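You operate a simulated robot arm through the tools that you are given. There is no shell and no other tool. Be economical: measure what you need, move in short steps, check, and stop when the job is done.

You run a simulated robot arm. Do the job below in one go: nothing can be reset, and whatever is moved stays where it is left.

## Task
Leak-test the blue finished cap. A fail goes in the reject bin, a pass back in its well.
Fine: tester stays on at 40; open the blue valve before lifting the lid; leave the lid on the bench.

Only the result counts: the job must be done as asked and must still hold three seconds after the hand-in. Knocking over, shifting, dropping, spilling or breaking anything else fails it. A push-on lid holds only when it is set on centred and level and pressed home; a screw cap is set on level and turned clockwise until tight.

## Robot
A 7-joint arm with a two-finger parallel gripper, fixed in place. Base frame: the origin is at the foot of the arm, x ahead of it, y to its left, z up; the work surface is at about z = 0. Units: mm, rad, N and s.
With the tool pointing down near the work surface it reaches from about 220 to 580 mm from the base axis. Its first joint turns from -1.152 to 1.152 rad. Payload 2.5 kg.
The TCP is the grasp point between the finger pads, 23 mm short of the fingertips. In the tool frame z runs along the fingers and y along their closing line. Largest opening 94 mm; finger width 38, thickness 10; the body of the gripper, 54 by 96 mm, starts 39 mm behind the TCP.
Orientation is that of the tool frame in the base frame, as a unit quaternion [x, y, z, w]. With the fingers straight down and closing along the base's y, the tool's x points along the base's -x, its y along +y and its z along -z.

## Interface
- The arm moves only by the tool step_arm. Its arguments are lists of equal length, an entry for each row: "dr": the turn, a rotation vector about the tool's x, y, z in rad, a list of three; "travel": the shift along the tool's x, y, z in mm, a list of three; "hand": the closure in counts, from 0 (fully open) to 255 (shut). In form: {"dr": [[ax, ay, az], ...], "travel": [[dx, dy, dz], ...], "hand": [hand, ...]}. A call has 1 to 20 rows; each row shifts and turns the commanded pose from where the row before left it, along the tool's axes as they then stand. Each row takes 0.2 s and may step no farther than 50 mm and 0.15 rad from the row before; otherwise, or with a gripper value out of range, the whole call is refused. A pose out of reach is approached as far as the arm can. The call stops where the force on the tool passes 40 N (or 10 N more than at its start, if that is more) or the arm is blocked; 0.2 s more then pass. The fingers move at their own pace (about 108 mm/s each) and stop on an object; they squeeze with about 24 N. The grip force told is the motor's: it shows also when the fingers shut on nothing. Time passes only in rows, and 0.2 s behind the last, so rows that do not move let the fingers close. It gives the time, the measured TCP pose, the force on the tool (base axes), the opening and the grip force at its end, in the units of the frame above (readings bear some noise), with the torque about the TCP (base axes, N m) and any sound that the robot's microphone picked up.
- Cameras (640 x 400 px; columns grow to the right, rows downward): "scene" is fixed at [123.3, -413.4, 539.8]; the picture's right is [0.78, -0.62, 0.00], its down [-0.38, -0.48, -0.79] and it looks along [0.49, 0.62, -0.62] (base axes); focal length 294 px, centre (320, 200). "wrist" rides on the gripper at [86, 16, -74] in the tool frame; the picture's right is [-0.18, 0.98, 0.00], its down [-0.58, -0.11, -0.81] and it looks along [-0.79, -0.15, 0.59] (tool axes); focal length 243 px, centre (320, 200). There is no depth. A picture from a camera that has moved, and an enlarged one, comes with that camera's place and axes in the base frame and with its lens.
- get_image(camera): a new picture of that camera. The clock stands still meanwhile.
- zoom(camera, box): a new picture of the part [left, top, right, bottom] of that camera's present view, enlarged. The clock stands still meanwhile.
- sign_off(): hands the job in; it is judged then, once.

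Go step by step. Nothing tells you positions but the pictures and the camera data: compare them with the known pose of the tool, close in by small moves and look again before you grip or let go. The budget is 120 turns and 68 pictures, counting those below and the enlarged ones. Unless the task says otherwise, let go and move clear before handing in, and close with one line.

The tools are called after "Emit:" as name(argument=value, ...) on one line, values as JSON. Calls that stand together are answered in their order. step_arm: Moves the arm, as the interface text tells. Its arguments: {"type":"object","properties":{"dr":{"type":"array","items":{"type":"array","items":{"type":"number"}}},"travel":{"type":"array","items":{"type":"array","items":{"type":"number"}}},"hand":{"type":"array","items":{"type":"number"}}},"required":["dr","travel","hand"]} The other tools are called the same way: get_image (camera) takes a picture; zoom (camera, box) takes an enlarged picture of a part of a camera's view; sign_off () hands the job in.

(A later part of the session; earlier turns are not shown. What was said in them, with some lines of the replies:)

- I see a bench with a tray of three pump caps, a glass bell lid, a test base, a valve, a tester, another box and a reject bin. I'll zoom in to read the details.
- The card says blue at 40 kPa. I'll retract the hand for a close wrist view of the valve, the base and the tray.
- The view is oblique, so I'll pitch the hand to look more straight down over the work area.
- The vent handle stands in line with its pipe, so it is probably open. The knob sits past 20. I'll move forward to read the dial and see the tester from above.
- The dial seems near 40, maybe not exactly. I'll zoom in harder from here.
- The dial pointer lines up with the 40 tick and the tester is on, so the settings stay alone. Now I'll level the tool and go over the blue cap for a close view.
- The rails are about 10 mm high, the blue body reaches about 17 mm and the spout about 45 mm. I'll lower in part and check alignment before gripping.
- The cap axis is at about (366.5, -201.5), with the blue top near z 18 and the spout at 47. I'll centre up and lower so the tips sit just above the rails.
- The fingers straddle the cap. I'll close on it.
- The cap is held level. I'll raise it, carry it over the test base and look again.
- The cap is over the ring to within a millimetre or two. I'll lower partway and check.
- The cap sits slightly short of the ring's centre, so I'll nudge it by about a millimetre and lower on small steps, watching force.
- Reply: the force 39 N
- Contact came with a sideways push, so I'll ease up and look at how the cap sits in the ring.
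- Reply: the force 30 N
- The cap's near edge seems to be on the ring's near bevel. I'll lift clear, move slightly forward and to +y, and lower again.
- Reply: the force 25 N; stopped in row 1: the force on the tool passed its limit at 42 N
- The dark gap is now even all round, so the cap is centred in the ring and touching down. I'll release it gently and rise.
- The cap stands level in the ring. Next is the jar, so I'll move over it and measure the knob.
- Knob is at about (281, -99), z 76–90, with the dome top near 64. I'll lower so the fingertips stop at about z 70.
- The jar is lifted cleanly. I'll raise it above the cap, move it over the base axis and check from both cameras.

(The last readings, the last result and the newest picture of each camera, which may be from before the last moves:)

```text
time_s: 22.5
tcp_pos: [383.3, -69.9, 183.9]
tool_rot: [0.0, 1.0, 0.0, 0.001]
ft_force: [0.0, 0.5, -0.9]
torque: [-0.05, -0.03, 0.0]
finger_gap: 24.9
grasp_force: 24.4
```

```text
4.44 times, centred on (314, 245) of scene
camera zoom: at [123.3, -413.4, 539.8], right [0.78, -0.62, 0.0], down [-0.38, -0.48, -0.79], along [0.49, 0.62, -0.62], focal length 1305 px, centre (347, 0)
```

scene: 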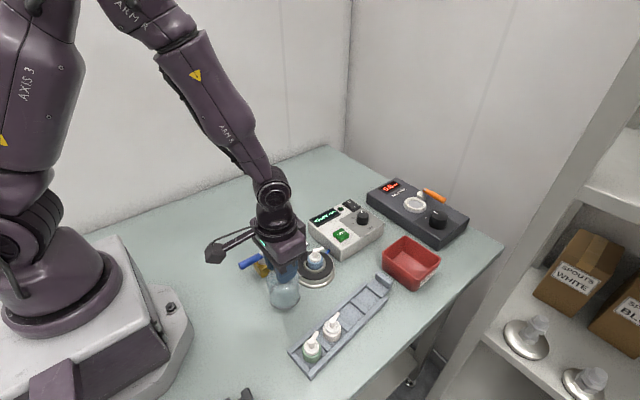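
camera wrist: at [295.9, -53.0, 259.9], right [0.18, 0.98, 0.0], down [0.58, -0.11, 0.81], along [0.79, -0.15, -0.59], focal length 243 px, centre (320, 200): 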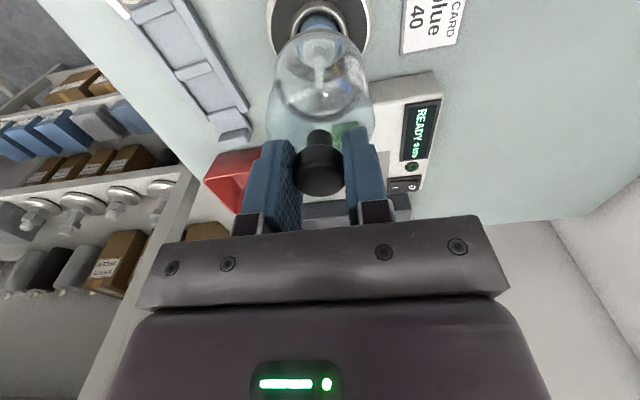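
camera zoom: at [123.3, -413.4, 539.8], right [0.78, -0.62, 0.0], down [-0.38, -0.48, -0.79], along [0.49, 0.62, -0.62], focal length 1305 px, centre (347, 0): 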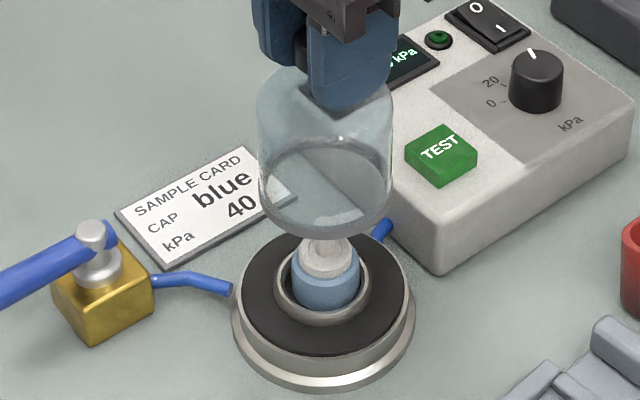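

Alignment looks good. I'll lower most of the way.

Emit:
step_arm(dr=[[0, 0, 0], [0, 0, 0], [0, 0, 0], [0, 0, 0]], travel=[[0, 0, 15], [0, 0, 15], [0, 0, 15], [0, 0, 13]], hand=[255, 255, 255, 255])

Emit:
zoom(camera="scene", box=[266, 220, 362, 290])

Emit:
zoom(camera="wrist", box=[240, 40, 400, 140])

```text
time_s: 23.5
tcp_pos: [381.7, -68.6, 124.8]
tool_rot: [0.001, 1.0, 0.0, 0.001]
ft_force: [1.1, 0.2, -0.4]
torque: [0.01, 0.03, -0.03]
finger_gap: 24.6
grasp_force: 23.8
```

```text
5.71 times, centred on (314, 255) of scene
camera zoom: at [123.3, -413.4, 539.8], right [0.78, -0.62, 0.0], down [-0.38, -0.48, -0.79], along [0.49, 0.62, -0.62], focal length 1678 px, centre (354, -114)
```

zoom: 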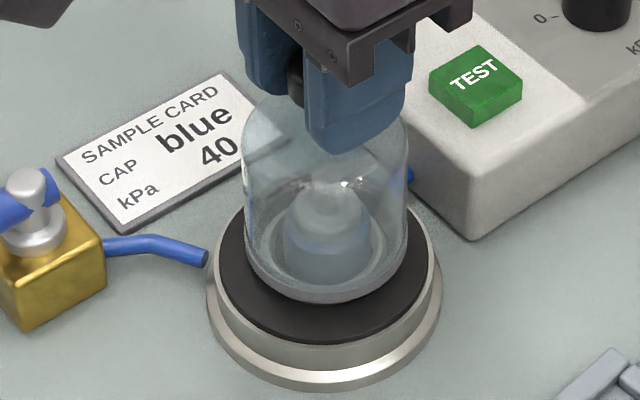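

```text
4.00 times, centred on (320, 90) of wrist
camera zoom: at [294.8, -52.8, 200.6], right [0.18, 0.98, 0.0], down [0.58, -0.11, 0.81], along [0.79, -0.15, -0.59], focal length 970 px, centre (320, 640)
```

zoom: 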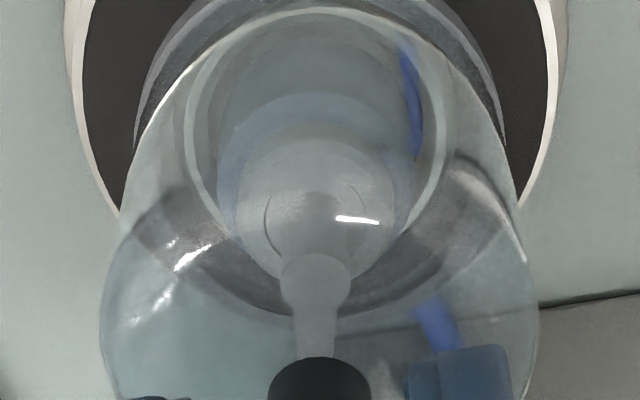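

Emit:
step_arm(dr=[[0, 0, 0], [0, 0, 0], [0, 0, 0], [0, 0, 0]], travel=[[0, 0, 4], [0, 0, 3], [0, 0, 1], [0, 0, 1]], hand=[255, 255, 255, 255])

Emit:
step_arm(dr=[[0, 0, 0], [0, 0, 0], [0, 0, 0], [0, 0, 0], [0, 0, 0], [0, 0, 0]], travel=[[0, 0, 1], [0, 0, 1], [0, 0, 0.7], [0, 0, 0.7], [0, 0, 0.7], [0, 0, 0.7]], hand=[255, 255, 255, 255, 255, 255])

```text
time_s: 24.5
tcp_pos: [382.3, -69.9, 116.3]
tool_rot: [0.0, 1.0, -0.001, 0.003]
ft_force: [-4.5, -0.6, 17.6]
torque: [0.0, 0.0, 0.01]
finger_gap: 25.2
grasp_force: 24.3
```

```text
time_s: 25.9
tcp_pos: [382.6, -69.9, 110.1]
tool_rot: [-0.001, 1.0, 0.0, 0.002]
ft_force: [1.0, 2.3, 18.3]
torque: [0.02, -0.03, -0.03]
finger_gap: 25.1
grasp_force: 24.0
```

Emit:
zoom(camera="scene", box=[266, 220, 362, 290])

```text
5.71 times, centred on (314, 255) of scene
camera zoom: at [123.2, -413.4, 539.9], right [0.78, -0.62, 0.0], down [-0.38, -0.48, -0.79], along [0.49, 0.62, -0.62], focal length 1678 px, centre (354, -114)
```

zoom: 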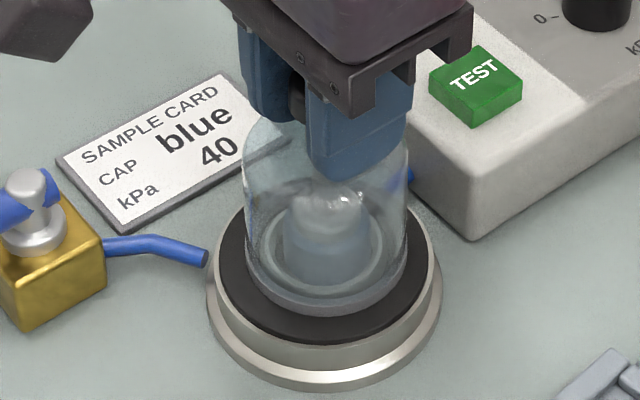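

The jar is on the gasket and the pads slipped on the knob. I'll release, close the fingers above the knob and press straight down on it.

Emit:
step_arm(dr=[[0, 0, 0], [0, 0, 0], [0, 0, 0], [0, 0, 0], [0, 0, 0], [0, 0, 0]], travel=[[0, 0, 0], [0, 0, 0], [0, 0, -20], [0, 0, -25], [0, 0, 0], [0, 0, 0]], hand=[100, 0, 0, 0, 255, 255])

Emit:
step_arm(dr=[[0, 0, 0], [0, 0, 0], [0, 0, 0]], travel=[[0, 0, 0], [0, 0, 8], [0, 0, 6]], hand=[255, 255, 255])

Emit:
step_arm(dr=[[0, 0, 0], [0, 0, 0], [0, 0, 0], [0, 0, 0], [0, 0, 0], [0, 0, 0], [0, 0, 0], [0, 0, 0]], travel=[[0, 0, 1], [0, 0, 1], [0, 0, 1], [0, 0, 1], [0, 0, 1], [0, 0, 1], [0, 0, 1], [0, 0, 1]], hand=[255, 255, 255, 255, 255, 255, 255, 255])

```text
time_s: 27.3
tcp_pos: [381.5, -67.9, 155.7]
tool_rot: [0.0, 1.0, 0.0, 0.001]
ft_force: [-0.8, 0.2, 0.1]
torque: [0.01, -0.01, -0.01]
finger_gap: 0.0
grasp_force: 23.6
```

```text
time_s: 28.1
tcp_pos: [382.9, -68.5, 142.1]
tool_rot: [0.0, 1.0, 0.0, 0.001]
ft_force: [-0.3, -0.4, 0.6]
torque: [-0.01, 0.0, 0.0]
finger_gap: 0.1
grasp_force: 24.6
```

```text
time_s: 29.1
tcp_pos: [381.6, -68.6, 141.4]
tool_rot: [-0.001, 1.0, 0.0, 0.001]
ft_force: [-1.0, -0.3, 3.6]
torque: [0.02, 0.11, -0.03]
finger_gap: 0.0
grasp_force: 23.8
stopped in row 4: the force on the tool passed its limit at 44 N (the readings are from after the stop); the commanded pose is now the measured one
```

Emit:
step_arm(dr=[[0, 0, 0], [0, 0, 0], [0, 0, 0], [0, 0, 0], [0, 0, 0]], travel=[[0, 0, 0.7], [0, 0, 0.7], [0, 0, 0.7], [0, 0, 0.7], [0, 0, 0.7]], hand=[255, 255, 255, 255, 255])

Emit:
step_arm(dr=[[0, 0, 0], [0, 0, 0], [0, 0, 0]], travel=[[0, 0, -30], [15, 0, -40], [40, 0, 0]], hand=[255, 255, 255])

Emit:
zoom(camera="scene", box=[234, 200, 362, 290])

```text
time_s: 29.9
tcp_pos: [383.9, -70.3, 140.3]
tool_rot: [-0.001, 1.0, 0.0, 0.004]
ft_force: [-2.2, 0.9, 5.1]
torque: [-0.04, 0.14, -0.04]
finger_gap: 0.0
grasp_force: 23.4
stopped in row 4: the force on the tool passed its limit at 44 N (the readings are from after the stop); the commanded pose is now the measured one
```

```text
time_s: 30.7
tcp_pos: [326.5, -69.7, 210.4]
tool_rot: [-0.001, 1.0, 0.0, 0.002]
ft_force: [0.5, -0.2, -0.1]
torque: [-0.02, 0.0, 0.01]
finger_gap: 0.0
grasp_force: 23.7
```

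```text
4.44 times, centred on (298, 245) of scene
camera zoom: at [123.4, -413.4, 539.8], right [0.78, -0.62, 0.0], down [-0.38, -0.48, -0.79], along [0.49, 0.62, -0.62], focal length 1305 px, centre (418, 0)
```

zoom: 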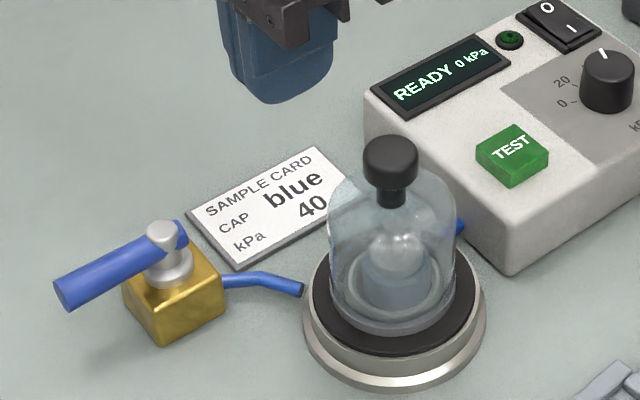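

The lid stands level and centred. The vent handle points to -x from a pivot near (295, 6), in line with its pipe, so it is open; I'll go over the handle to turn it clockwise.

Emit:
step_arm(dr=[[0, 0, 0], [0, 0, 0], [0, 0, 0], [0, 0, 0]], travel=[[18, 19, 27], [18, 19, 27], [18, 19, 27], [17.5, 19.2, 27]], hand=[100, 100, 100, 100])

Emit:
get_image(camera="wrist")

```text
time_s: 31.7
tcp_pos: [257.6, 6.7, 102.5]
tool_rot: [0.0, 1.0, 0.0, 0.003]
ft_force: [-0.3, -0.2, -0.1]
torque: [0.01, -0.03, -0.03]
finger_gap: 57.3
grasp_force: 0.1
```

```text
20 pictures are left
camera wrist: at [169.3, 23.5, 177.1], right [0.18, 0.98, 0.0], down [0.58, -0.11, 0.81], along [0.8, -0.15, -0.59], focal length 243 px, centre (320, 200)
```

wrist: 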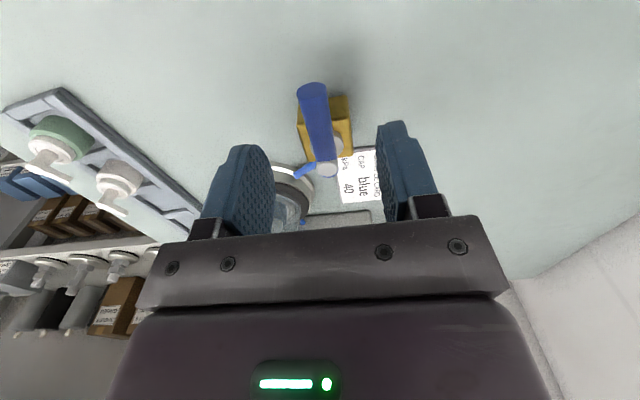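

Emit:
step_arm(dr=[[0, 0, 0], [0, 0, 0], [0, 0, 0], [0, 0, 0], [0, 0, 0]], travel=[[0, -1, 25], [0, 0, 25], [0, 0, 0], [0, 0, 0], [0, 0, 0]], hand=[100, 100, 160, 255, 255])

```text
time_s: 32.9
tcp_pos: [255.9, 4.6, 52.2]
tool_rot: [0.002, 1.0, -0.001, 0.002]
ft_force: [-6.2, -19.6, 6.7]
torque: [-0.36, -0.63, -0.47]
finger_gap: 40.0
grasp_force: 44.8
```

Something is blocking at 40 mm gap; I'll look before doing more.

Emit:
zoom(camera="scene", box=[202, 215, 314, 285])

Emit:
zoom(camera="wrist", box=[200, 60, 440, 210])

```text
5.71 times, centred on (258, 250) of scene
camera zoom: at [123.3, -413.4, 539.9], right [0.78, -0.62, 0.0], down [-0.38, -0.48, -0.79], along [0.49, 0.62, -0.62], focal length 1678 px, centre (674, -86)
```

zoom: 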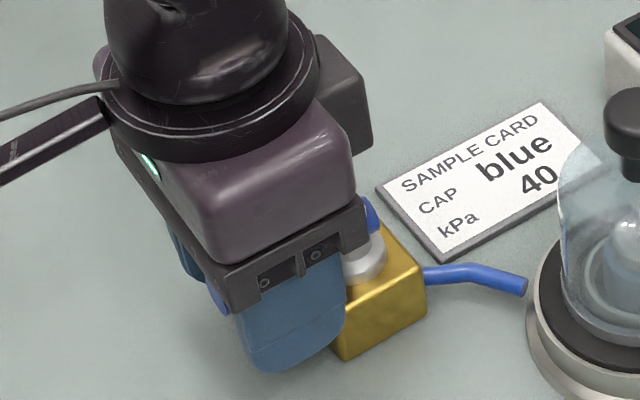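

```text
2.67 times, centred on (320, 135) of wrist
camera zoom: at [169.9, 22.3, 127.4], right [0.19, 0.98, 0.0], down [0.58, -0.11, 0.81], along [0.8, -0.15, -0.59], focal length 647 px, centre (320, 373)
```

zoom: 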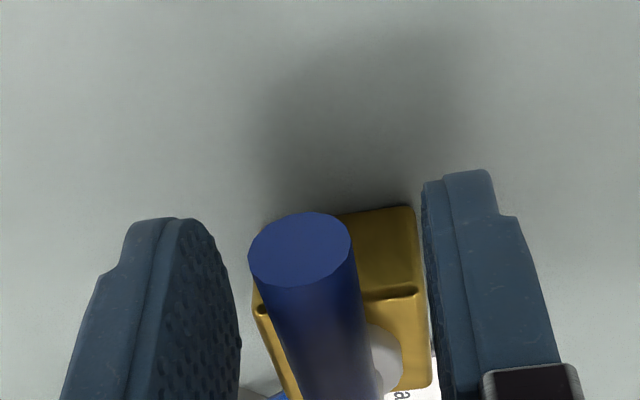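

The valve body is wider than I took it to be and the pads caught its corners. I'll open, rise and back off so only the handle lies between the fingers.

Emit:
step_arm(dr=[[0, 0, 0], [0, 0, 0], [0, 0, 0], [0, 0, 0]], travel=[[0, 0, 0], [0, 0, -8], [8, 0, 0], [0, 0, 0]], hand=[100, 100, 100, 100])

Emit:
step_arm(dr=[[0, 0, 0], [0, 0, 0], [0, 0, 0]], travel=[[0, 0, 0], [0, 0, 0], [0, 0, 0]], hand=[190, 190, 190])

Emit:
get_image(camera="wrist")

```text
time_s: 33.9
tcp_pos: [248.5, 6.8, 60.4]
tool_rot: [-0.001, 1.0, 0.0, 0.003]
ft_force: [-0.4, -0.2, -0.8]
torque: [0.0, -0.01, 0.01]
finger_gap: 57.3
grasp_force: 0.0
```

```text
time_s: 34.7
tcp_pos: [247.8, 5.0, 60.4]
tool_rot: [-0.001, 1.0, 0.0, 0.003]
ft_force: [0.0, 0.5, 0.1]
torque: [-0.03, 0.03, 0.0]
finger_gap: 23.8
grasp_force: 0.1
```

```text
17 pictures are left
camera wrist: at [161.2, 22.9, 135.6], right [0.18, 0.98, 0.0], down [0.58, -0.11, 0.81], along [0.8, -0.15, -0.59], focal length 243 px, centre (320, 200)
```

wrist: 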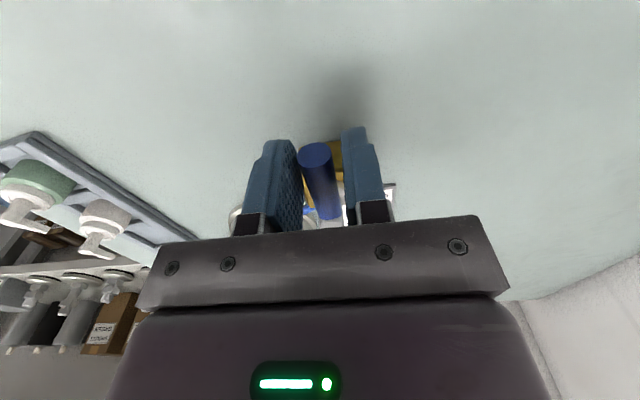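

The handle is now caged between the pads. I'll start the clockwise arc and watch forces.

Emit:
step_arm(dr=[[0, 0, 0.1309], [0, 0, 0.1309], [0, 0, 0.1309]], travel=[[-0.42, 6.4, 0], [-0.42, 6.4, 0], [-0.42, 6.4, 0]], hand=[190, 190, 190])

```text
time_s: 35.5
tcp_pos: [253.8, 23.4, 61.1]
tool_rot: [0.196, 0.981, 0.0, 0.003]
ft_force: [-0.8, 0.3, -0.6]
torque: [0.01, 0.01, 0.0]
finger_gap: 24.1
grasp_force: 0.4
```

Emit:
step_arm(dr=[[0, 0, 0.1309], [0, 0, 0.1309], [0, 0, 0.1309], [0, 0, 0.1309]], travel=[[-0.42, 6.4, 0], [-0.42, 6.4, 0], [-0.42, 6.4, 0], [-0.42, 6.4, 0]], hand=[190, 190, 190, 190])

Emit:
zoom(camera="scene", box=[202, 205, 314, 275])

```text
time_s: 36.5
tcp_pos: [268.6, 45.6, 60.7]
tool_rot: [0.443, 0.897, 0.002, 0.003]
ft_force: [-0.8, 0.5, 0.8]
torque: [-0.01, 0.04, -0.03]
finger_gap: 24.4
grasp_force: 0.0
```

```text
5.71 times, centred on (258, 240) of scene
camera zoom: at [123.3, -413.4, 539.8], right [0.78, -0.62, 0.0], down [-0.38, -0.48, -0.79], along [0.49, 0.62, -0.62], focal length 1678 px, centre (674, -29)
```

zoom: 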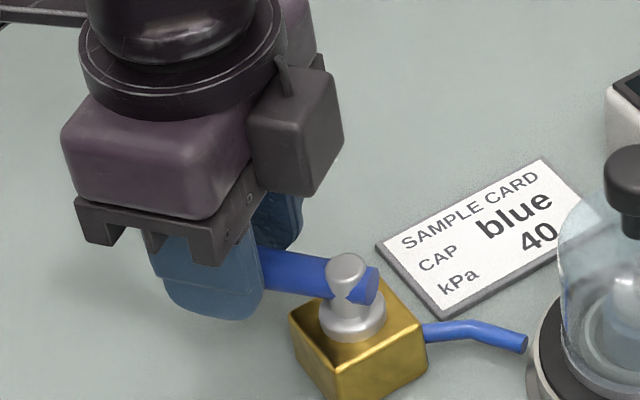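

The handle is turning freely. I'll continue to a full quarter turn.

Emit:
step_arm(dr=[[0, 0, 0.1309], [0, 0, 0.1309], [0, 0, 0.1309], [0, 0, 0.1309], [0, 0, 0.1309]], travel=[[-0.42, 6.4, 0], [-0.42, 6.4, 0], [-0.42, 6.4, 0], [-0.42, 6.4, 0], [-0.42, 6.4, 0]], hand=[190, 190, 190, 190, 190])

Emit:
step_arm(dr=[[0, 0, 0], [0, 0, 0]], travel=[[0, 2, 0], [0, 2, 0]], hand=[190, 190])

Emit:
zoom(camera="scene", box=[210, 190, 338, 270])

```text
time_s: 37.7
tcp_pos: [297.6, 54.1, 59.4]
tool_rot: [0.707, 0.708, 0.002, 0.003]
ft_force: [-0.1, 0.4, -0.2]
torque: [0.0, -0.03, 0.0]
finger_gap: 24.1
grasp_force: 0.4
```

```text
time_s: 38.3
tcp_pos: [300.6, 53.8, 58.5]
tool_rot: [0.707, 0.707, 0.002, 0.001]
ft_force: [-6.9, -1.1, 1.2]
torque: [0.04, 0.08, -0.07]
finger_gap: 26.6
grasp_force: 3.7
```

```text
5.00 times, centred on (274, 230) of scene
camera zoom: at [123.3, -413.4, 539.8], right [0.78, -0.62, 0.0], down [-0.38, -0.48, -0.79], along [0.49, 0.62, -0.62], focal length 1468 px, centre (550, 50)
```

zoom: 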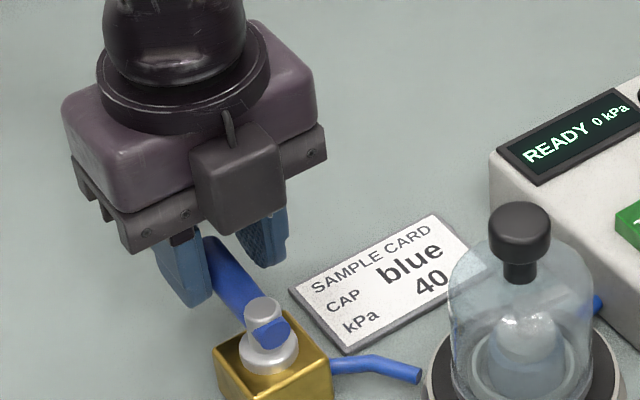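

I felt the stop at a quarter turn, so the vent is closed. I'll back off, rise, and go over the TEST button with closed fingers.

Emit:
step_arm(dr=[[0, 0, 0], [0, 0, 0], [0, 0, 0], [0, 0, 0], [0, 0, 0], [0, 0, 0], [0, 0, 0], [0, 0, 0], [0, 0, 0], [0, 0, 0]], travel=[[0, -3, 0], [0, 0, 0], [0, 0, -45], [0, 0, -45], [-22, 34, 0], [-22, 34, 0], [-22, 34, 0], [-22, 34, 0], [-22, 34, 0], [0, 0, 0]], hand=[150, 120, 120, 120, 255, 255, 255, 255, 255, 255])

Emit:
get_image(camera="scene")

```text
time_s: 40.5
tcp_pos: [467.6, -55.0, 152.2]
tool_rot: [0.706, 0.708, 0.003, 0.001]
ft_force: [-0.2, -1.2, -0.5]
torque: [0.0, -0.01, 0.01]
finger_gap: 0.1
grasp_force: 24.3
```

```text
14 pictures are left
```

scene: 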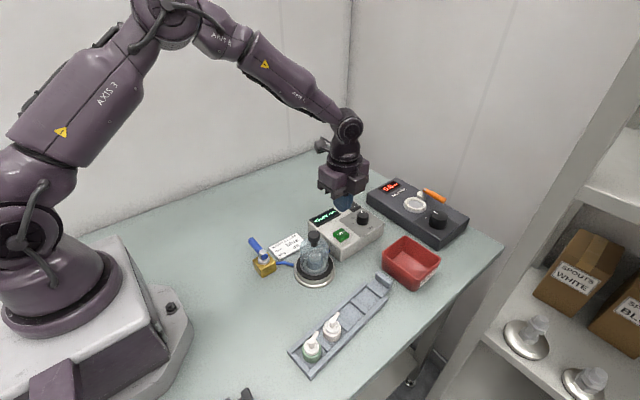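

Emit:
step_arm(dr=[[0, 0, 0], [0, 0, 0], [0, 0, 0]], travel=[[0, 1, 25], [0, 0, 25], [0, 0, 13]], hand=[255, 255, 255])

Emit:
zoom(camera="scene", box=[300, 190, 396, 250])

```text
time_s: 41.3
tcp_pos: [470.1, -54.2, 87.8]
tool_rot: [0.706, 0.708, 0.002, 0.003]
ft_force: [0.0, -0.3, 0.8]
torque: [-0.01, -0.01, 0.0]
finger_gap: 0.1
grasp_force: 24.0
```

```text
6.67 times, centred on (348, 220) of scene
camera zoom: at [123.3, -413.4, 539.8], right [0.78, -0.62, 0.0], down [-0.38, -0.48, -0.79], along [0.49, 0.62, -0.62], focal length 1958 px, centre (133, 67)
```

zoom: 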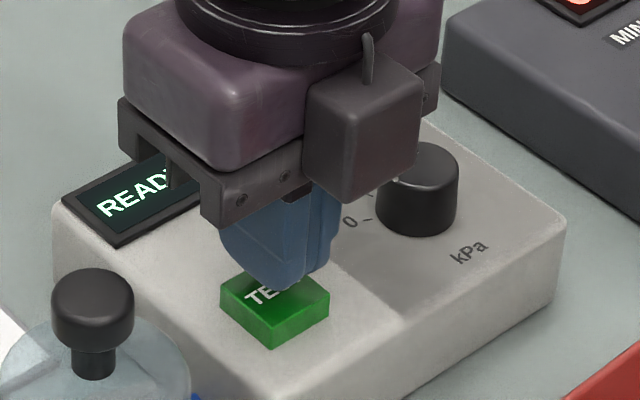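

The tips are right above the button. I'll press in small steps.

Emit:
step_arm(dr=[[0, 0, 0], [0, 0, 0], [0, 0, 0], [0, 0, 0]], travel=[[0, 0, 3], [0, 0, 3], [0, 0, 2], [0, 0, 1]], hand=[255, 255, 255, 255])

```text
time_s: 42.3
tcp_pos: [469.5, -54.5, 78.8]
tool_rot: [0.707, 0.707, 0.002, 0.003]
ft_force: [-0.8, -0.1, 0.7]
torque: [-0.03, -0.03, 0.0]
finger_gap: 0.0
grasp_force: 23.6
```

Emit:
step_arm(dr=[[0, 0, 0], [0, 0, 0], [0, 0, 0], [0, 0, 0]], travel=[[0, 0, 1], [0, 0, 1], [0, 0, 1], [0, 0, 1]], hand=[255, 255, 255, 255])

```text
time_s: 43.3
tcp_pos: [468.8, -56.3, 73.3]
tool_rot: [0.706, 0.708, 0.003, 0.003]
ft_force: [-0.5, 1.2, 4.9]
torque: [0.01, 0.02, 0.0]
finger_gap: 0.1
grasp_force: 23.8
heard: click
```

A click: the test has started. I'll rise off the button and read the display.

Emit:
step_arm(dr=[[0, 0, 0], [0, 0, 0], [0, 0, 0], [0, 0, 0], [0, 0, 0], [0, 0, 0], [0, 0, 0], [0, 0, 0]], travel=[[0, 0, -20], [0, 0, -30], [0, 0, -30], [30, -10, 0], [40, -10, 0], [0, 0, 0], [0, 0, 0], [0, 0, 0]], hand=[255, 255, 255, 255, 255, 255, 255, 255])

Emit:
zoom(camera="scene", box=[240, 180, 400, 280])

```text
time_s: 45.1
tcp_pos: [446.9, 15.7, 154.2]
tool_rot: [0.707, 0.708, 0.002, 0.003]
ft_force: [-0.2, -0.2, -0.3]
torque: [-0.03, -0.01, 0.01]
finger_gap: 0.0
grasp_force: 24.1
```

```text
4.00 times, centred on (320, 230) of scene
camera zoom: at [123.3, -413.4, 539.8], right [0.78, -0.62, 0.0], down [-0.38, -0.48, -0.79], along [0.49, 0.62, -0.62], focal length 1175 px, centre (320, 80)
```

zoom: 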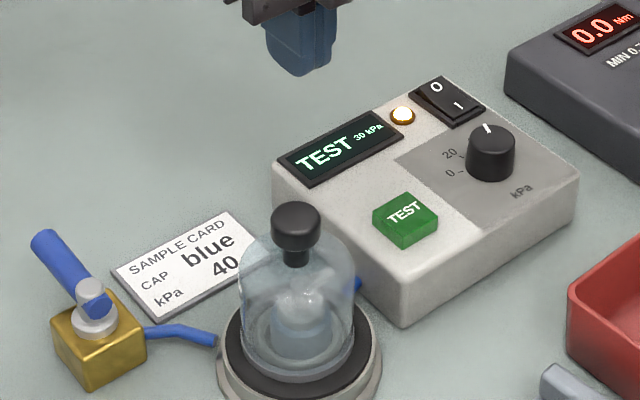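

It reads TEST at 30 kPa and rising, so the seal and vent are good. I'll wait and read again.

Emit:
step_arm(dr=[[0, 0, 0], [0, 0, 0], [0, 0, 0], [0, 0, 0], [0, 0, 0], [0, 0, 0], [0, 0, 0], [0, 0, 0], [0, 0, 0], [0, 0, 0], [0, 0, 0], [0, 0, 0], [0, 0, 0], [0, 0, 0], [0, 0, 0], [0, 0, 0], [0, 0, 0], [0, 0, 0], [0, 0, 0], [0, 0, 0]], travel=[[0, 0, 0], [0, 0, 0], [0, 0, 0], [0, 0, 0], [0, 0, 0], [0, 0, 0], [0, 0, 0], [0, 0, 0], [0, 0, 0], [0, 0, 0], [0, 0, 0], [0, 0, 0], [0, 0, 0], [0, 0, 0], [0, 0, 0], [0, 0, 0], [0, 0, 0], [0, 0, 0], [0, 0, 0], [0, 0, 0]], hand=[255, 255, 255, 255, 255, 255, 255, 255, 255, 255, 255, 255, 255, 255, 255, 255, 255, 255, 255, 255])

Emit:
step_arm(dr=[[0, 0, 0], [0, 0, 0], [0, 0, 0], [0, 0, 0], [0, 0, 0], [0, 0, 0], [0, 0, 0], [0, 0, 0], [0, 0, 0], [0, 0, 0], [0, 0, 0], [0, 0, 0], [0, 0, 0], [0, 0, 0], [0, 0, 0], [0, 0, 0], [0, 0, 0], [0, 0, 0], [0, 0, 0], [0, 0, 0]], travel=[[0, 0, 0], [0, 0, 0], [0, 0, 0], [0, 0, 0], [0, 0, 0], [0, 0, 0], [0, 0, 0], [0, 0, 0], [0, 0, 0], [0, 0, 0], [0, 0, 0], [0, 0, 0], [0, 0, 0], [0, 0, 0], [0, 0, 0], [0, 0, 0], [0, 0, 0], [0, 0, 0], [0, 0, 0], [0, 0, 0]], hand=[255, 255, 255, 255, 255, 255, 255, 255, 255, 255, 255, 255, 255, 255, 255, 255, 255, 255, 255, 255])

Emit:
zoom(camera="scene", box=[290, 190, 370, 240])

```text
time_s: 49.3
tcp_pos: [446.7, 15.4, 155.0]
tool_rot: [0.707, 0.707, 0.003, 0.003]
ft_force: [0.7, 0.2, -0.5]
torque: [0.01, 0.01, 0.0]
finger_gap: 0.0
grasp_force: 24.0
```

```text
time_s: 53.5
tcp_pos: [447.4, 14.6, 154.7]
tool_rot: [0.706, 0.708, 0.003, 0.003]
ft_force: [-0.3, 0.2, -0.8]
torque: [0.03, 0.02, 0.0]
finger_gap: 0.0
grasp_force: 24.2
```

```text
8.00 times, centred on (330, 215) of scene
camera zoom: at [123.3, -413.4, 539.8], right [0.78, -0.62, 0.0], down [-0.38, -0.48, -0.79], along [0.49, 0.62, -0.62], focal length 2350 px, centre (240, 80)
```

zoom: 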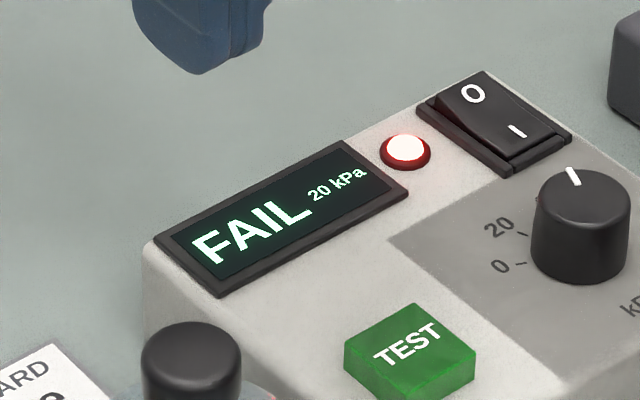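

The tester says FAIL with the pressure down to 20 kPa from 40, so the cap goes in the reject bin. First I'll go back to the handle to open the vent.

Emit:
step_arm(dr=[[0, 0, 0], [0, 0, 0], [0, 0, 0], [0, 0, 0], [0, 0, 0], [0, 0, 0]], travel=[[9.75, -37.6, 0], [9.75, -37.6, 0], [9.75, -37.6, 0], [9.75, -37.6, 0], [0, 0, 30], [0, 0, 20]], hand=[120, 120, 120, 120, 120, 120])

Emit:
zoom(camera="scene", box=[210, 190, 338, 270])

```text
time_s: 54.9
tcp_pos: [298.6, 53.9, 103.2]
tool_rot: [0.706, 0.708, 0.003, 0.002]
ft_force: [-0.6, 0.8, -0.2]
torque: [0.02, -0.01, 0.02]
finger_gap: 49.8
grasp_force: 0.0
```

```text
5.00 times, centred on (274, 230) of scene
camera zoom: at [123.3, -413.4, 539.8], right [0.78, -0.62, 0.0], down [-0.38, -0.48, -0.79], along [0.49, 0.62, -0.62], focal length 1468 px, centre (550, 50)
```

zoom: 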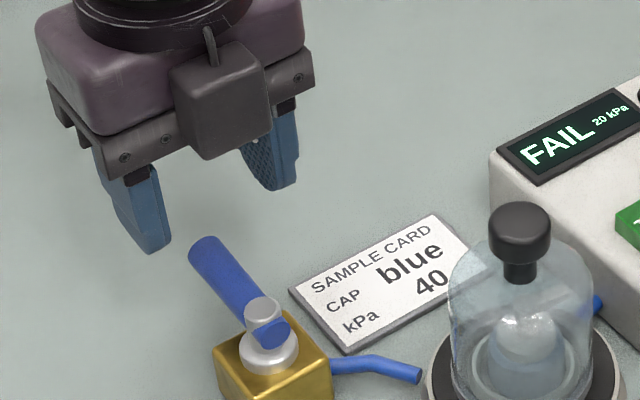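

The fingers straddle the handle. I'll descend, cage it and turn it back counter-clockwise.

Emit:
step_arm(dr=[[0, 0, 0], [0, 0, 0], [0, 0, 0], [0, 0, 0]], travel=[[0, 0, 22], [0, 0, 21], [0, 0, 0], [0, 0, 0]], hand=[120, 120, 190, 190])

Emit:
step_arm(dr=[[0, 0, -0.1309], [0, 0, -0.1309], [0, 0, -0.1309], [0, 0, -0.1309], [0, 0, -0.1309], [0, 0, -0.1309]], travel=[[-0.42, -6.4, 0], [-0.42, -6.4, 0], [-0.42, -6.4, 0], [-0.42, -6.4, 0], [-0.42, -6.4, 0], [-0.42, -6.4, 0]], hand=[190, 190, 190, 190, 190, 190])

Emit:
step_arm(dr=[[0, 0, -0.1309], [0, 0, -0.1309], [0, 0, -0.1309], [0, 0, -0.1309], [0, 0, -0.1309], [0, 0, -0.1309]], travel=[[-0.42, -6.4, 0], [-0.42, -6.4, 0], [-0.42, -6.4, 0], [-0.42, -6.4, 0], [-0.42, -6.4, 0], [-0.42, -6.4, 0]], hand=[190, 190, 190, 190, 190, 190])

Emit:
step_arm(dr=[[0, 0, 0], [0, 0, 0]], travel=[[0, -2, 0], [0, -2, 0]], hand=[190, 190])

```text
time_s: 55.9
tcp_pos: [298.5, 53.6, 60.5]
tool_rot: [0.706, 0.708, 0.002, 0.002]
ft_force: [-2.0, -0.9, -1.0]
torque: [0.01, 0.01, -0.07]
finger_gap: 24.6
grasp_force: 1.1
```

```text
time_s: 57.3
tcp_pos: [264.4, 39.1, 61.9]
tool_rot: [0.381, 0.925, 0.001, 0.004]
ft_force: [0.3, 0.1, 0.0]
torque: [0.01, -0.02, 0.02]
finger_gap: 24.4
grasp_force: 0.5
```

```text
time_s: 58.7
tcp_pos: [249.3, 3.1, 60.6]
tool_rot: [-0.001, 1.0, 0.0, 0.003]
ft_force: [-0.5, 0.3, 0.3]
torque: [0.03, -0.02, 0.0]
finger_gap: 24.4
grasp_force: 0.2
```

```text
time_s: 59.3
tcp_pos: [250.4, -0.2, 61.1]
tool_rot: [-0.001, 1.0, 0.0, 0.003]
ft_force: [0.0, 1.0, -1.0]
torque: [0.01, 0.0, 0.0]
finger_gap: 24.4
grasp_force: 0.3
```

Emit:
zoom(camera="scene", box=[210, 190, 370, 290])

```text
4.00 times, centred on (290, 240) of scene
camera zoom: at [123.3, -413.4, 539.8], right [0.78, -0.62, 0.0], down [-0.38, -0.48, -0.79], along [0.49, 0.62, -0.62], focal length 1175 px, centre (440, 40)
```

zoom: 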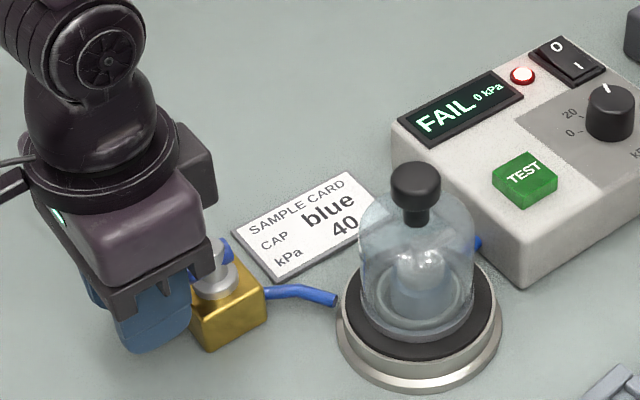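

The pressure has vented to 0 kPa, so the valve is open. I'll back off the handle, rise and go to the lid knob.

Emit:
step_arm(dr=[[0, 0, 0], [0, 0, 0], [0, 0, 0], [0, 0, 0], [0, 0, 0], [0, 0, 0], [0, 0, 0], [0, 0, 0], [0, 0, 0], [0, 0, 0]], travel=[[0, -1.5, 0], [0, 4, 0], [0, 0, 0], [0, 0, -40], [0, 0, -40], [0, 0, -40], [-33, -18, 0], [-33, -18, 0], [-33, -18, 0], [-33, -18, 0]], hand=[190, 150, 120, 120, 60, 0, 0, 0, 0, 0])

Emit:
step_arm(dr=[[0, 0, 0]], travel=[[0, 0, 30]], hand=[0])

Emit:
get_image(camera="wrist")

```text
time_s: 61.5
tcp_pos: [382.7, -69.4, 180.4]
tool_rot: [-0.001, 1.0, -0.001, 0.002]
ft_force: [0.4, 0.7, -0.1]
torque: [0.02, -0.01, 0.0]
finger_gap: 94.1
grasp_force: 0.0
```

```text
time_s: 61.9
tcp_pos: [381.9, -69.0, 151.1]
tool_rot: [0.0, 1.0, -0.001, 0.004]
ft_force: [0.1, 0.0, -0.1]
torque: [0.03, -0.02, 0.01]
finger_gap: 94.1
grasp_force: 0.1
```

```text
8 pictures are left
camera wrist: at [294.2, -52.5, 225.5], right [0.18, 0.98, 0.0], down [0.58, -0.11, 0.81], along [0.8, -0.15, -0.59], focal length 243 px, centre (320, 200)
```

wrist: 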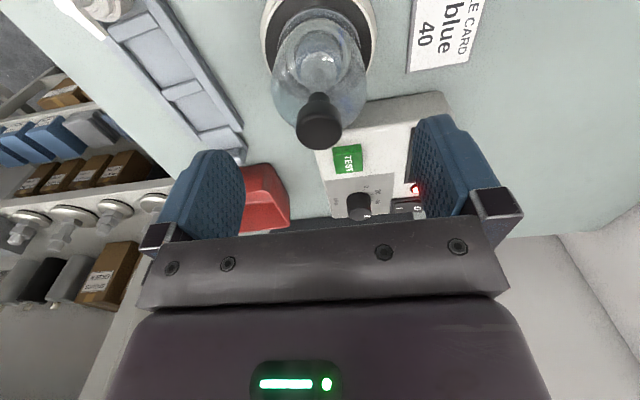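

The knob is centred between the fingers. I'll lower, grip and lift the lid straight up.

Emit:
step_arm(dr=[[0, 0, 0], [0, 0, 0], [0, 0, 0], [0, 0, 0], [0, 0, 0], [0, 0, 0], [0, 0, 0]], travel=[[1, 0.5, 17], [0, 0, 17], [0, 0, 0], [0, 0, 0], [0, 0, 0], [0, 0, 0], [0, 0, 0]], hand=[0, 0, 100, 160, 255, 255, 255])

Emit:
step_arm(dr=[[0, 0, 0], [0, 0, 0], [0, 0, 0]], travel=[[0, 0, -2], [0, 0, -4], [0, 0, -10]], hand=[255, 255, 255])

Emit:
step_arm(dr=[[0, 0, 0], [0, 0, 0], [0, 0, 0]], travel=[[0, 0, -20], [0, 0, -20], [0, 0, -20]], hand=[255, 255, 255])

Emit:
get_image(camera="scene")

```text
time_s: 63.5
tcp_pos: [381.2, -67.8, 117.0]
tool_rot: [-0.001, 1.0, 0.0, 0.003]
ft_force: [0.9, 0.1, -1.0]
torque: [0.02, 0.01, 0.0]
finger_gap: 24.8
grasp_force: 23.4
```

```text
time_s: 64.3
tcp_pos: [380.5, -69.2, 133.6]
tool_rot: [0.0, 1.0, 0.0, 0.002]
ft_force: [0.2, -0.1, -1.1]
torque: [0.02, 0.05, -0.02]
finger_gap: 24.7
grasp_force: 24.4
```

```text
time_s: 65.1
tcp_pos: [379.8, -67.3, 195.0]
tool_rot: [-0.001, 1.0, 0.0, 0.003]
ft_force: [0.0, -0.2, 0.3]
torque: [-0.04, -0.01, 0.02]
finger_gap: 24.7
grasp_force: 24.0
```

```text
7 pictures are left
```

scene: 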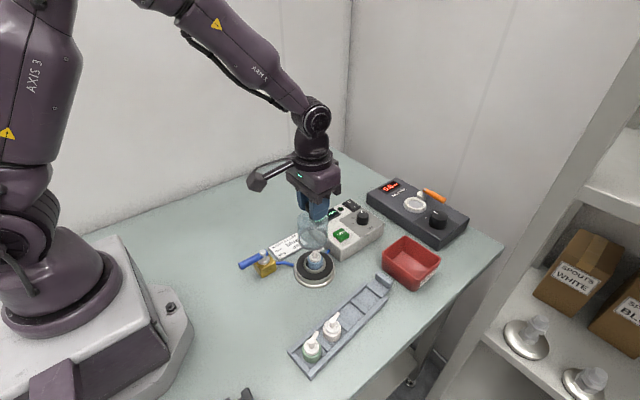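

The lid came off with the cap left standing. I'll carry the lid back to its spot on the bench and set it down.

Emit:
step_arm(dr=[[0, 0, 0], [0, 0, 0], [0, 0, 0], [0, 0, 0], [0, 0, 0], [0, 0, 0], [0, 0, 0], [0, 0, 0], [0, 0, 0]], travel=[[25, -7.7, 0], [25, -7.7, 0], [25, -7.7, 0], [25, -7.7, 0], [0, 0, 25], [0, 0, 25], [0, 0, 25], [0, 0, 15], [0, 0, 4]], hand=[255, 255, 255, 255, 255, 255, 255, 255, 255])

Emit:
step_arm(dr=[[0, 0, 0], [0, 0, 0], [0, 0, 0]], travel=[[0, 0, 1.5], [0, 0, 1.5], [0, 0, 1]], hand=[255, 255, 255])

```text
time_s: 67.1
tcp_pos: [281.0, -99.3, 99.3]
tool_rot: [-0.001, 1.0, 0.0, 0.004]
ft_force: [-0.4, 0.3, -0.1]
torque: [0.02, 0.01, 0.01]
finger_gap: 24.8
grasp_force: 24.2
```

```text
time_s: 67.9
tcp_pos: [280.3, -97.4, 95.4]
tool_rot: [-0.001, 1.0, 0.001, 0.004]
ft_force: [-0.2, 0.2, -0.5]
torque: [0.01, 0.02, -0.02]
finger_gap: 24.8
grasp_force: 23.4
```

Emit:
step_arm(dr=[[0, 0, 0], [0, 0, 0]], travel=[[0, 0, 0.8], [0, 0, 0.8]], hand=[255, 255])

Emit:
step_arm(dr=[[0, 0, 0], [0, 0, 0]], travel=[[0, 0, 0.7], [0, 0, 0.7]], hand=[255, 255])

```text
time_s: 68.5
tcp_pos: [282.2, -98.7, 94.8]
tool_rot: [-0.001, 1.0, 0.0, 0.003]
ft_force: [0.9, 0.2, -0.9]
torque: [0.0, -0.01, -0.01]
finger_gap: 24.9
grasp_force: 23.9
```

```text
time_s: 69.1
tcp_pos: [281.9, -99.2, 93.3]
tool_rot: [0.0, 1.0, 0.0, 0.004]
ft_force: [-2.1, 1.1, 18.1]
torque: [0.02, 0.12, 0.0]
finger_gap: 24.9
grasp_force: 23.5
```

The lid touched down. I'll release it and go over the cap.

Emit:
step_arm(dr=[[0, 0, 0], [0, 0, 0], [0, 0, 0], [0, 0, 0], [0, 0, 0], [0, 0, 0], [0, 0, 0], [0, 0, 0], [0, 0, 0], [0, 0, 0]], travel=[[0, 0, 0], [0, 0, 0], [0, 0, 0], [0, 0, -25], [0, 0, -30], [-25, 7.4, 0], [-25, 7.4, 0], [-25, 7.4, 0], [-25.5, 7.3, 0], [0, 0, 40]], hand=[150, 60, 0, 0, 0, 0, 0, 0, 0, 0])

Emit:
get_image(camera="wrist")

Emit:
get_image(camera="scene")

```text
time_s: 71.3
tcp_pos: [380.8, -70.0, 108.9]
tool_rot: [-0.001, 1.0, 0.001, 0.003]
ft_force: [-0.2, -1.1, 0.0]
torque: [0.03, 0.04, 0.0]
finger_gap: 94.0
grasp_force: 0.1
```

```text
6 pictures are left
camera wrist: at [293.2, -53.1, 183.2], right [0.18, 0.98, 0.0], down [0.58, -0.11, 0.81], along [0.8, -0.15, -0.59], focal length 243 px, centre (320, 200)
```

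wrist: 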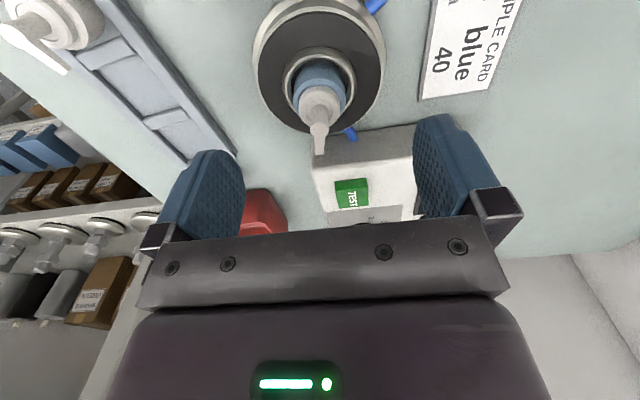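

```text
5 pictures are left
```

scene: 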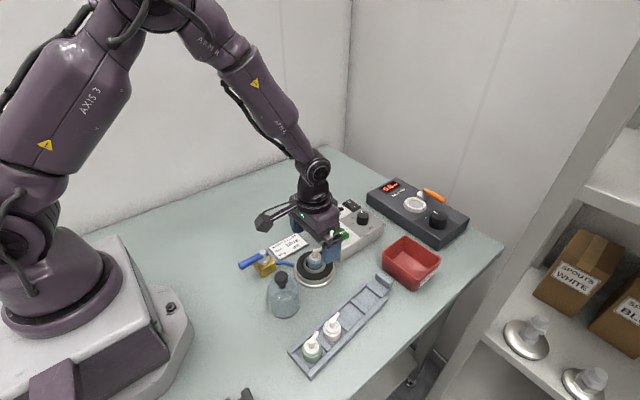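

The lid and cap both stand fine. I'll lower over the cap and grip it as before.

Emit:
step_arm(dr=[[0, 0, 0], [0, 0, 0], [0, 0, 0], [0, 0, 0]], travel=[[-1.5, 0, 20], [0, 0, 20], [0, 0, 13], [0, 0, 2]], hand=[0, 0, 0, 0])

Emit:
step_arm(dr=[[0, 0, 0], [0, 0, 0], [0, 0, 0], [0, 0, 0], [0, 0, 0], [0, 0, 0]], travel=[[0, 0, 0], [0, 0, 0], [0, 0, 0], [0, 0, 0], [0, 0, 0], [0, 0, 0]], hand=[100, 140, 200, 255, 255, 255])

```text
time_s: 72.3
tcp_pos: [382.7, -69.6, 52.6]
tool_rot: [-0.001, 1.0, 0.0, 0.003]
ft_force: [-0.6, 0.1, 0.1]
torque: [0.0, 0.0, -0.02]
finger_gap: 94.1
grasp_force: 0.0
```

```text
time_s: 73.7
tcp_pos: [382.6, -70.6, 52.4]
tool_rot: [0.0, 1.0, -0.001, 0.004]
ft_force: [1.9, -10.3, -4.7]
torque: [-0.21, -0.06, 0.04]
finger_gap: 46.0
grasp_force: 45.6
```

The pads met the metal ring (46 mm), so I'm a touch too low. I'll open, rise 2 mm and close again.

Emit:
step_arm(dr=[[0, 0, 0], [0, 0, 0], [0, 0, 0], [0, 0, 0]], travel=[[0, 0, 0], [0, 0, 0], [0, 0, -2.2], [0, 0, 0]], hand=[100, 60, 60, 60])

Emit:
step_arm(dr=[[0, 0, 0], [0, 0, 0], [0, 0, 0], [0, 0, 0], [0, 0, 0], [0, 0, 0]], travel=[[0, 0, 0], [0, 0, 0], [0, 0, 0], [0, 0, 0], [0, 0, 0], [0, 0, 0]], hand=[100, 130, 160, 200, 255, 255])

```text
time_s: 74.7
tcp_pos: [382.7, -68.8, 55.0]
tool_rot: [-0.002, 1.0, 0.0, 0.003]
ft_force: [-0.7, 0.2, 0.7]
torque: [0.01, 0.0, -0.01]
finger_gap: 72.0
grasp_force: 0.0
```

```text
time_s: 76.1
tcp_pos: [383.5, -69.5, 55.5]
tool_rot: [-0.001, 1.0, 0.0, 0.004]
ft_force: [-0.5, 0.0, 0.2]
torque: [0.02, 0.04, 0.0]
finger_gap: 31.5
grasp_force: 10.1
```

Gripped at 31.5 mm, the same as before. I'll lift and carry the cap over to the reject bin.

Emit:
step_arm(dr=[[0, 0, 0], [0, 0, 0], [0, 0, 0], [0, 0, 0], [0, 0, 0], [0, 0, 0], [0, 0, 0], [0, 0, 0], [0, 0, 0]], travel=[[0, 0, -6], [0, 0, -20], [0, 0, -35], [0, 0, -35], [-29, -24.1, 0], [-29, -24.1, 0], [-29, -24.1, 0], [-29, -24.1, 0], [-29, -24.1, 0]], hand=[255, 255, 255, 255, 255, 255, 255, 255, 255])

Emit:
get_image(camera="wrist")

```text
time_s: 78.1
tcp_pos: [527.1, -192.3, 152.5]
tool_rot: [-0.001, 1.0, 0.0, 0.003]
ft_force: [0.5, 0.8, -0.9]
torque: [0.0, 0.02, 0.02]
finger_gap: 31.5
grasp_force: 10.0
```

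```text
4 pictures are left
camera wrist: at [439.3, -175.0, 227.4], right [0.18, 0.98, 0.0], down [0.58, -0.11, 0.81], along [0.8, -0.15, -0.59], focal length 243 px, centre (320, 200)
```

wrist: 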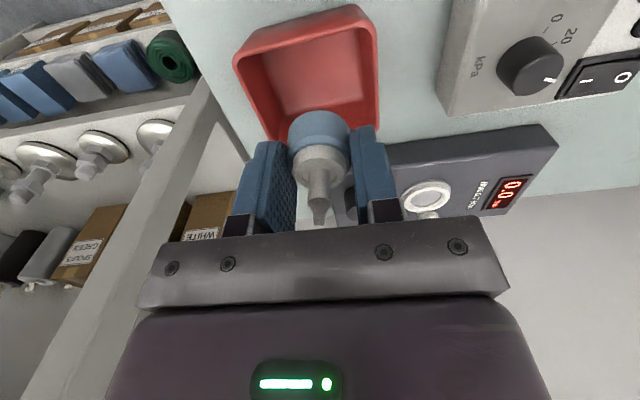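

The bin lies below with its centre slightly farther out. I'll shift a little and lower into it.

Emit:
step_arm(dr=[[0, 0, 0], [0, 0, 0], [0, 0, 0], [0, 0, 0]], travel=[[-8, -7, 0], [0, 0, 30], [0, 0, 20], [0, 0, 10]], hand=[255, 255, 255, 255])

Emit:
zoom(camera="scene", box=[350, 210, 462, 300])

```text
time_s: 79.1
tcp_pos: [534.4, -196.6, 92.0]
tool_rot: [-0.001, 1.0, -0.001, 0.004]
ft_force: [0.6, -1.0, -0.3]
torque: [-0.01, -0.02, -0.03]
finger_gap: 31.6
grasp_force: 9.6
```

```text
4.44 times, centred on (406, 255) of scene
camera zoom: at [123.3, -413.4, 539.8], right [0.78, -0.62, 0.0], down [-0.38, -0.48, -0.79], along [0.49, 0.62, -0.62], focal length 1305 px, centre (-62, -44)
```

zoom: 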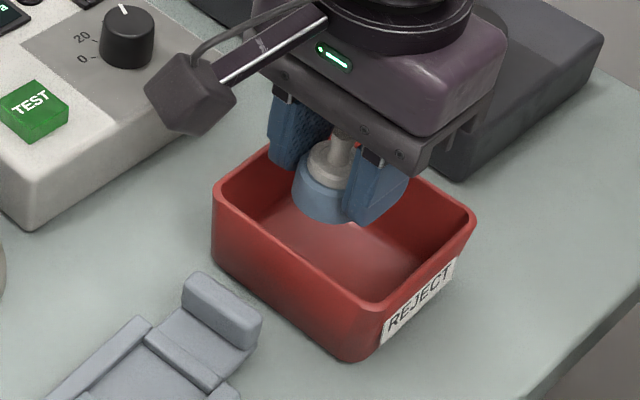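

The gripper is a bit left of the bin's middle, so I'll shift toward its centre and lower in.

Emit:
step_arm(dr=[[0, 0, 0], [0, 0, 0], [0, 0, 0], [0, 0, 0]], travel=[[-3, -10, 0], [0, 0, 20], [0, 0, 15], [0, 0, 8]], hand=[255, 255, 255, 255])

Emit:
zoom(camera="scene", box=[350, 210, 462, 300])

```text
time_s: 80.1
tcp_pos: [540.5, -206.4, 49.0]
tool_rot: [0.0, 1.0, 0.0, 0.003]
ft_force: [0.1, -0.3, 0.0]
torque: [-0.05, 0.05, 0.02]
finger_gap: 31.7
grasp_force: 10.2
```

```text
4.44 times, centred on (406, 255) of scene
camera zoom: at [123.3, -413.4, 539.8], right [0.78, -0.62, 0.0], down [-0.38, -0.48, -0.79], along [0.49, 0.62, -0.62], focal length 1305 px, centre (-62, -44)
```

zoom: 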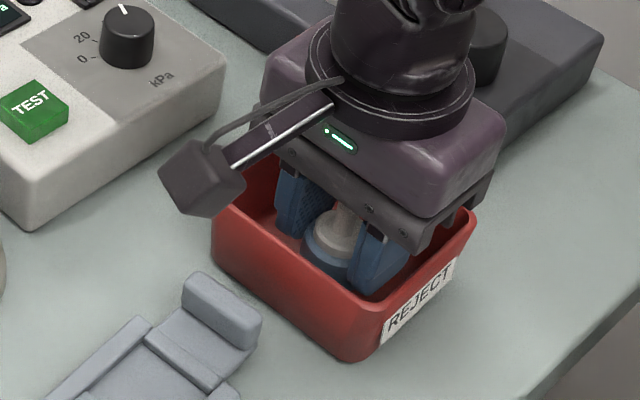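

Emit:
step_arm(dr=[[0, 0, 0], [0, 0, 0], [0, 0, 0], [0, 0, 0], [0, 0, 0]], travel=[[0, 0, 2], [0, 0, 2], [0, 0, 1.5], [0, 0, 1.5], [0, 0, 1]], hand=[255, 255, 255, 255, 255])

```text
time_s: 81.3
tcp_pos: [539.7, -206.4, 40.8]
tool_rot: [-0.002, 1.0, 0.0, 0.004]
ft_force: [-0.5, 0.8, 0.3]
torque: [-0.01, -0.01, 0.01]
finger_gap: 31.7
grasp_force: 9.7
```

Emit:
step_arm(dr=[[0, 0, 0], [0, 0, 0], [0, 0, 0]], travel=[[0, 0, 1.2], [0, 0, 1.2], [0, 0, 1]], hand=[255, 255, 255])

```text
time_s: 82.1
tcp_pos: [538.7, -207.2, 37.8]
tool_rot: [-0.001, 1.0, 0.001, 0.003]
ft_force: [-0.3, 0.0, 0.0]
torque: [-0.01, 0.0, -0.01]
finger_gap: 31.6
grasp_force: 9.8
```

The cap is only a few millimetres above the bin floor, so I'll let go and rise clear.

Emit:
step_arm(dr=[[0, 0, 0], [0, 0, 0], [0, 0, 0], [0, 0, 0], [0, 0, 0], [0, 0, 0], [0, 0, 0], [0, 0, 0], [0, 0, 0]], travel=[[0, 0, 0], [0, 0, 0], [0, 0, 0], [0, 0, -20], [0, 0, -35], [0, 0, -40], [0, 0, -40], [40, 25, 0], [40, 25, 0]], hand=[150, 125, 125, 125, 125, 125, 125, 125, 125])

Emit:
get_image(camera="scene")

```text
time_s: 84.1
tcp_pos: [457.5, -155.9, 169.8]
tool_rot: [-0.001, 1.0, 0.001, 0.003]
ft_force: [-0.2, 0.7, 0.7]
torque: [-0.02, -0.02, -0.01]
finger_gap: 47.8
grasp_force: 0.1
```

```text
1 pictures are left
```

scene: 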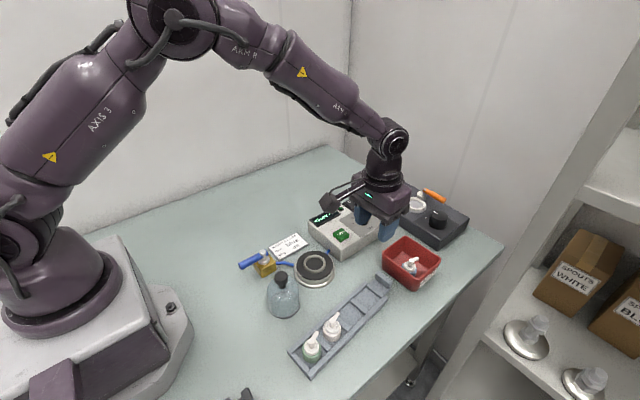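

The cap is in the reject bin, the lid is on the bench, and the vent is open. The tester is still on at 40 and the arm is clear, so I'm handing in.

Emit:
sign_off()

```text
The job is handed in.
```

The blue cap failed the leak test at 40 kPa (the display read FAIL, with pressure down to 20 kPa), so it is in the reject bin; I opened the blue valve before lifting the lid, the lid is on the bench, and the tester is still on at 40.
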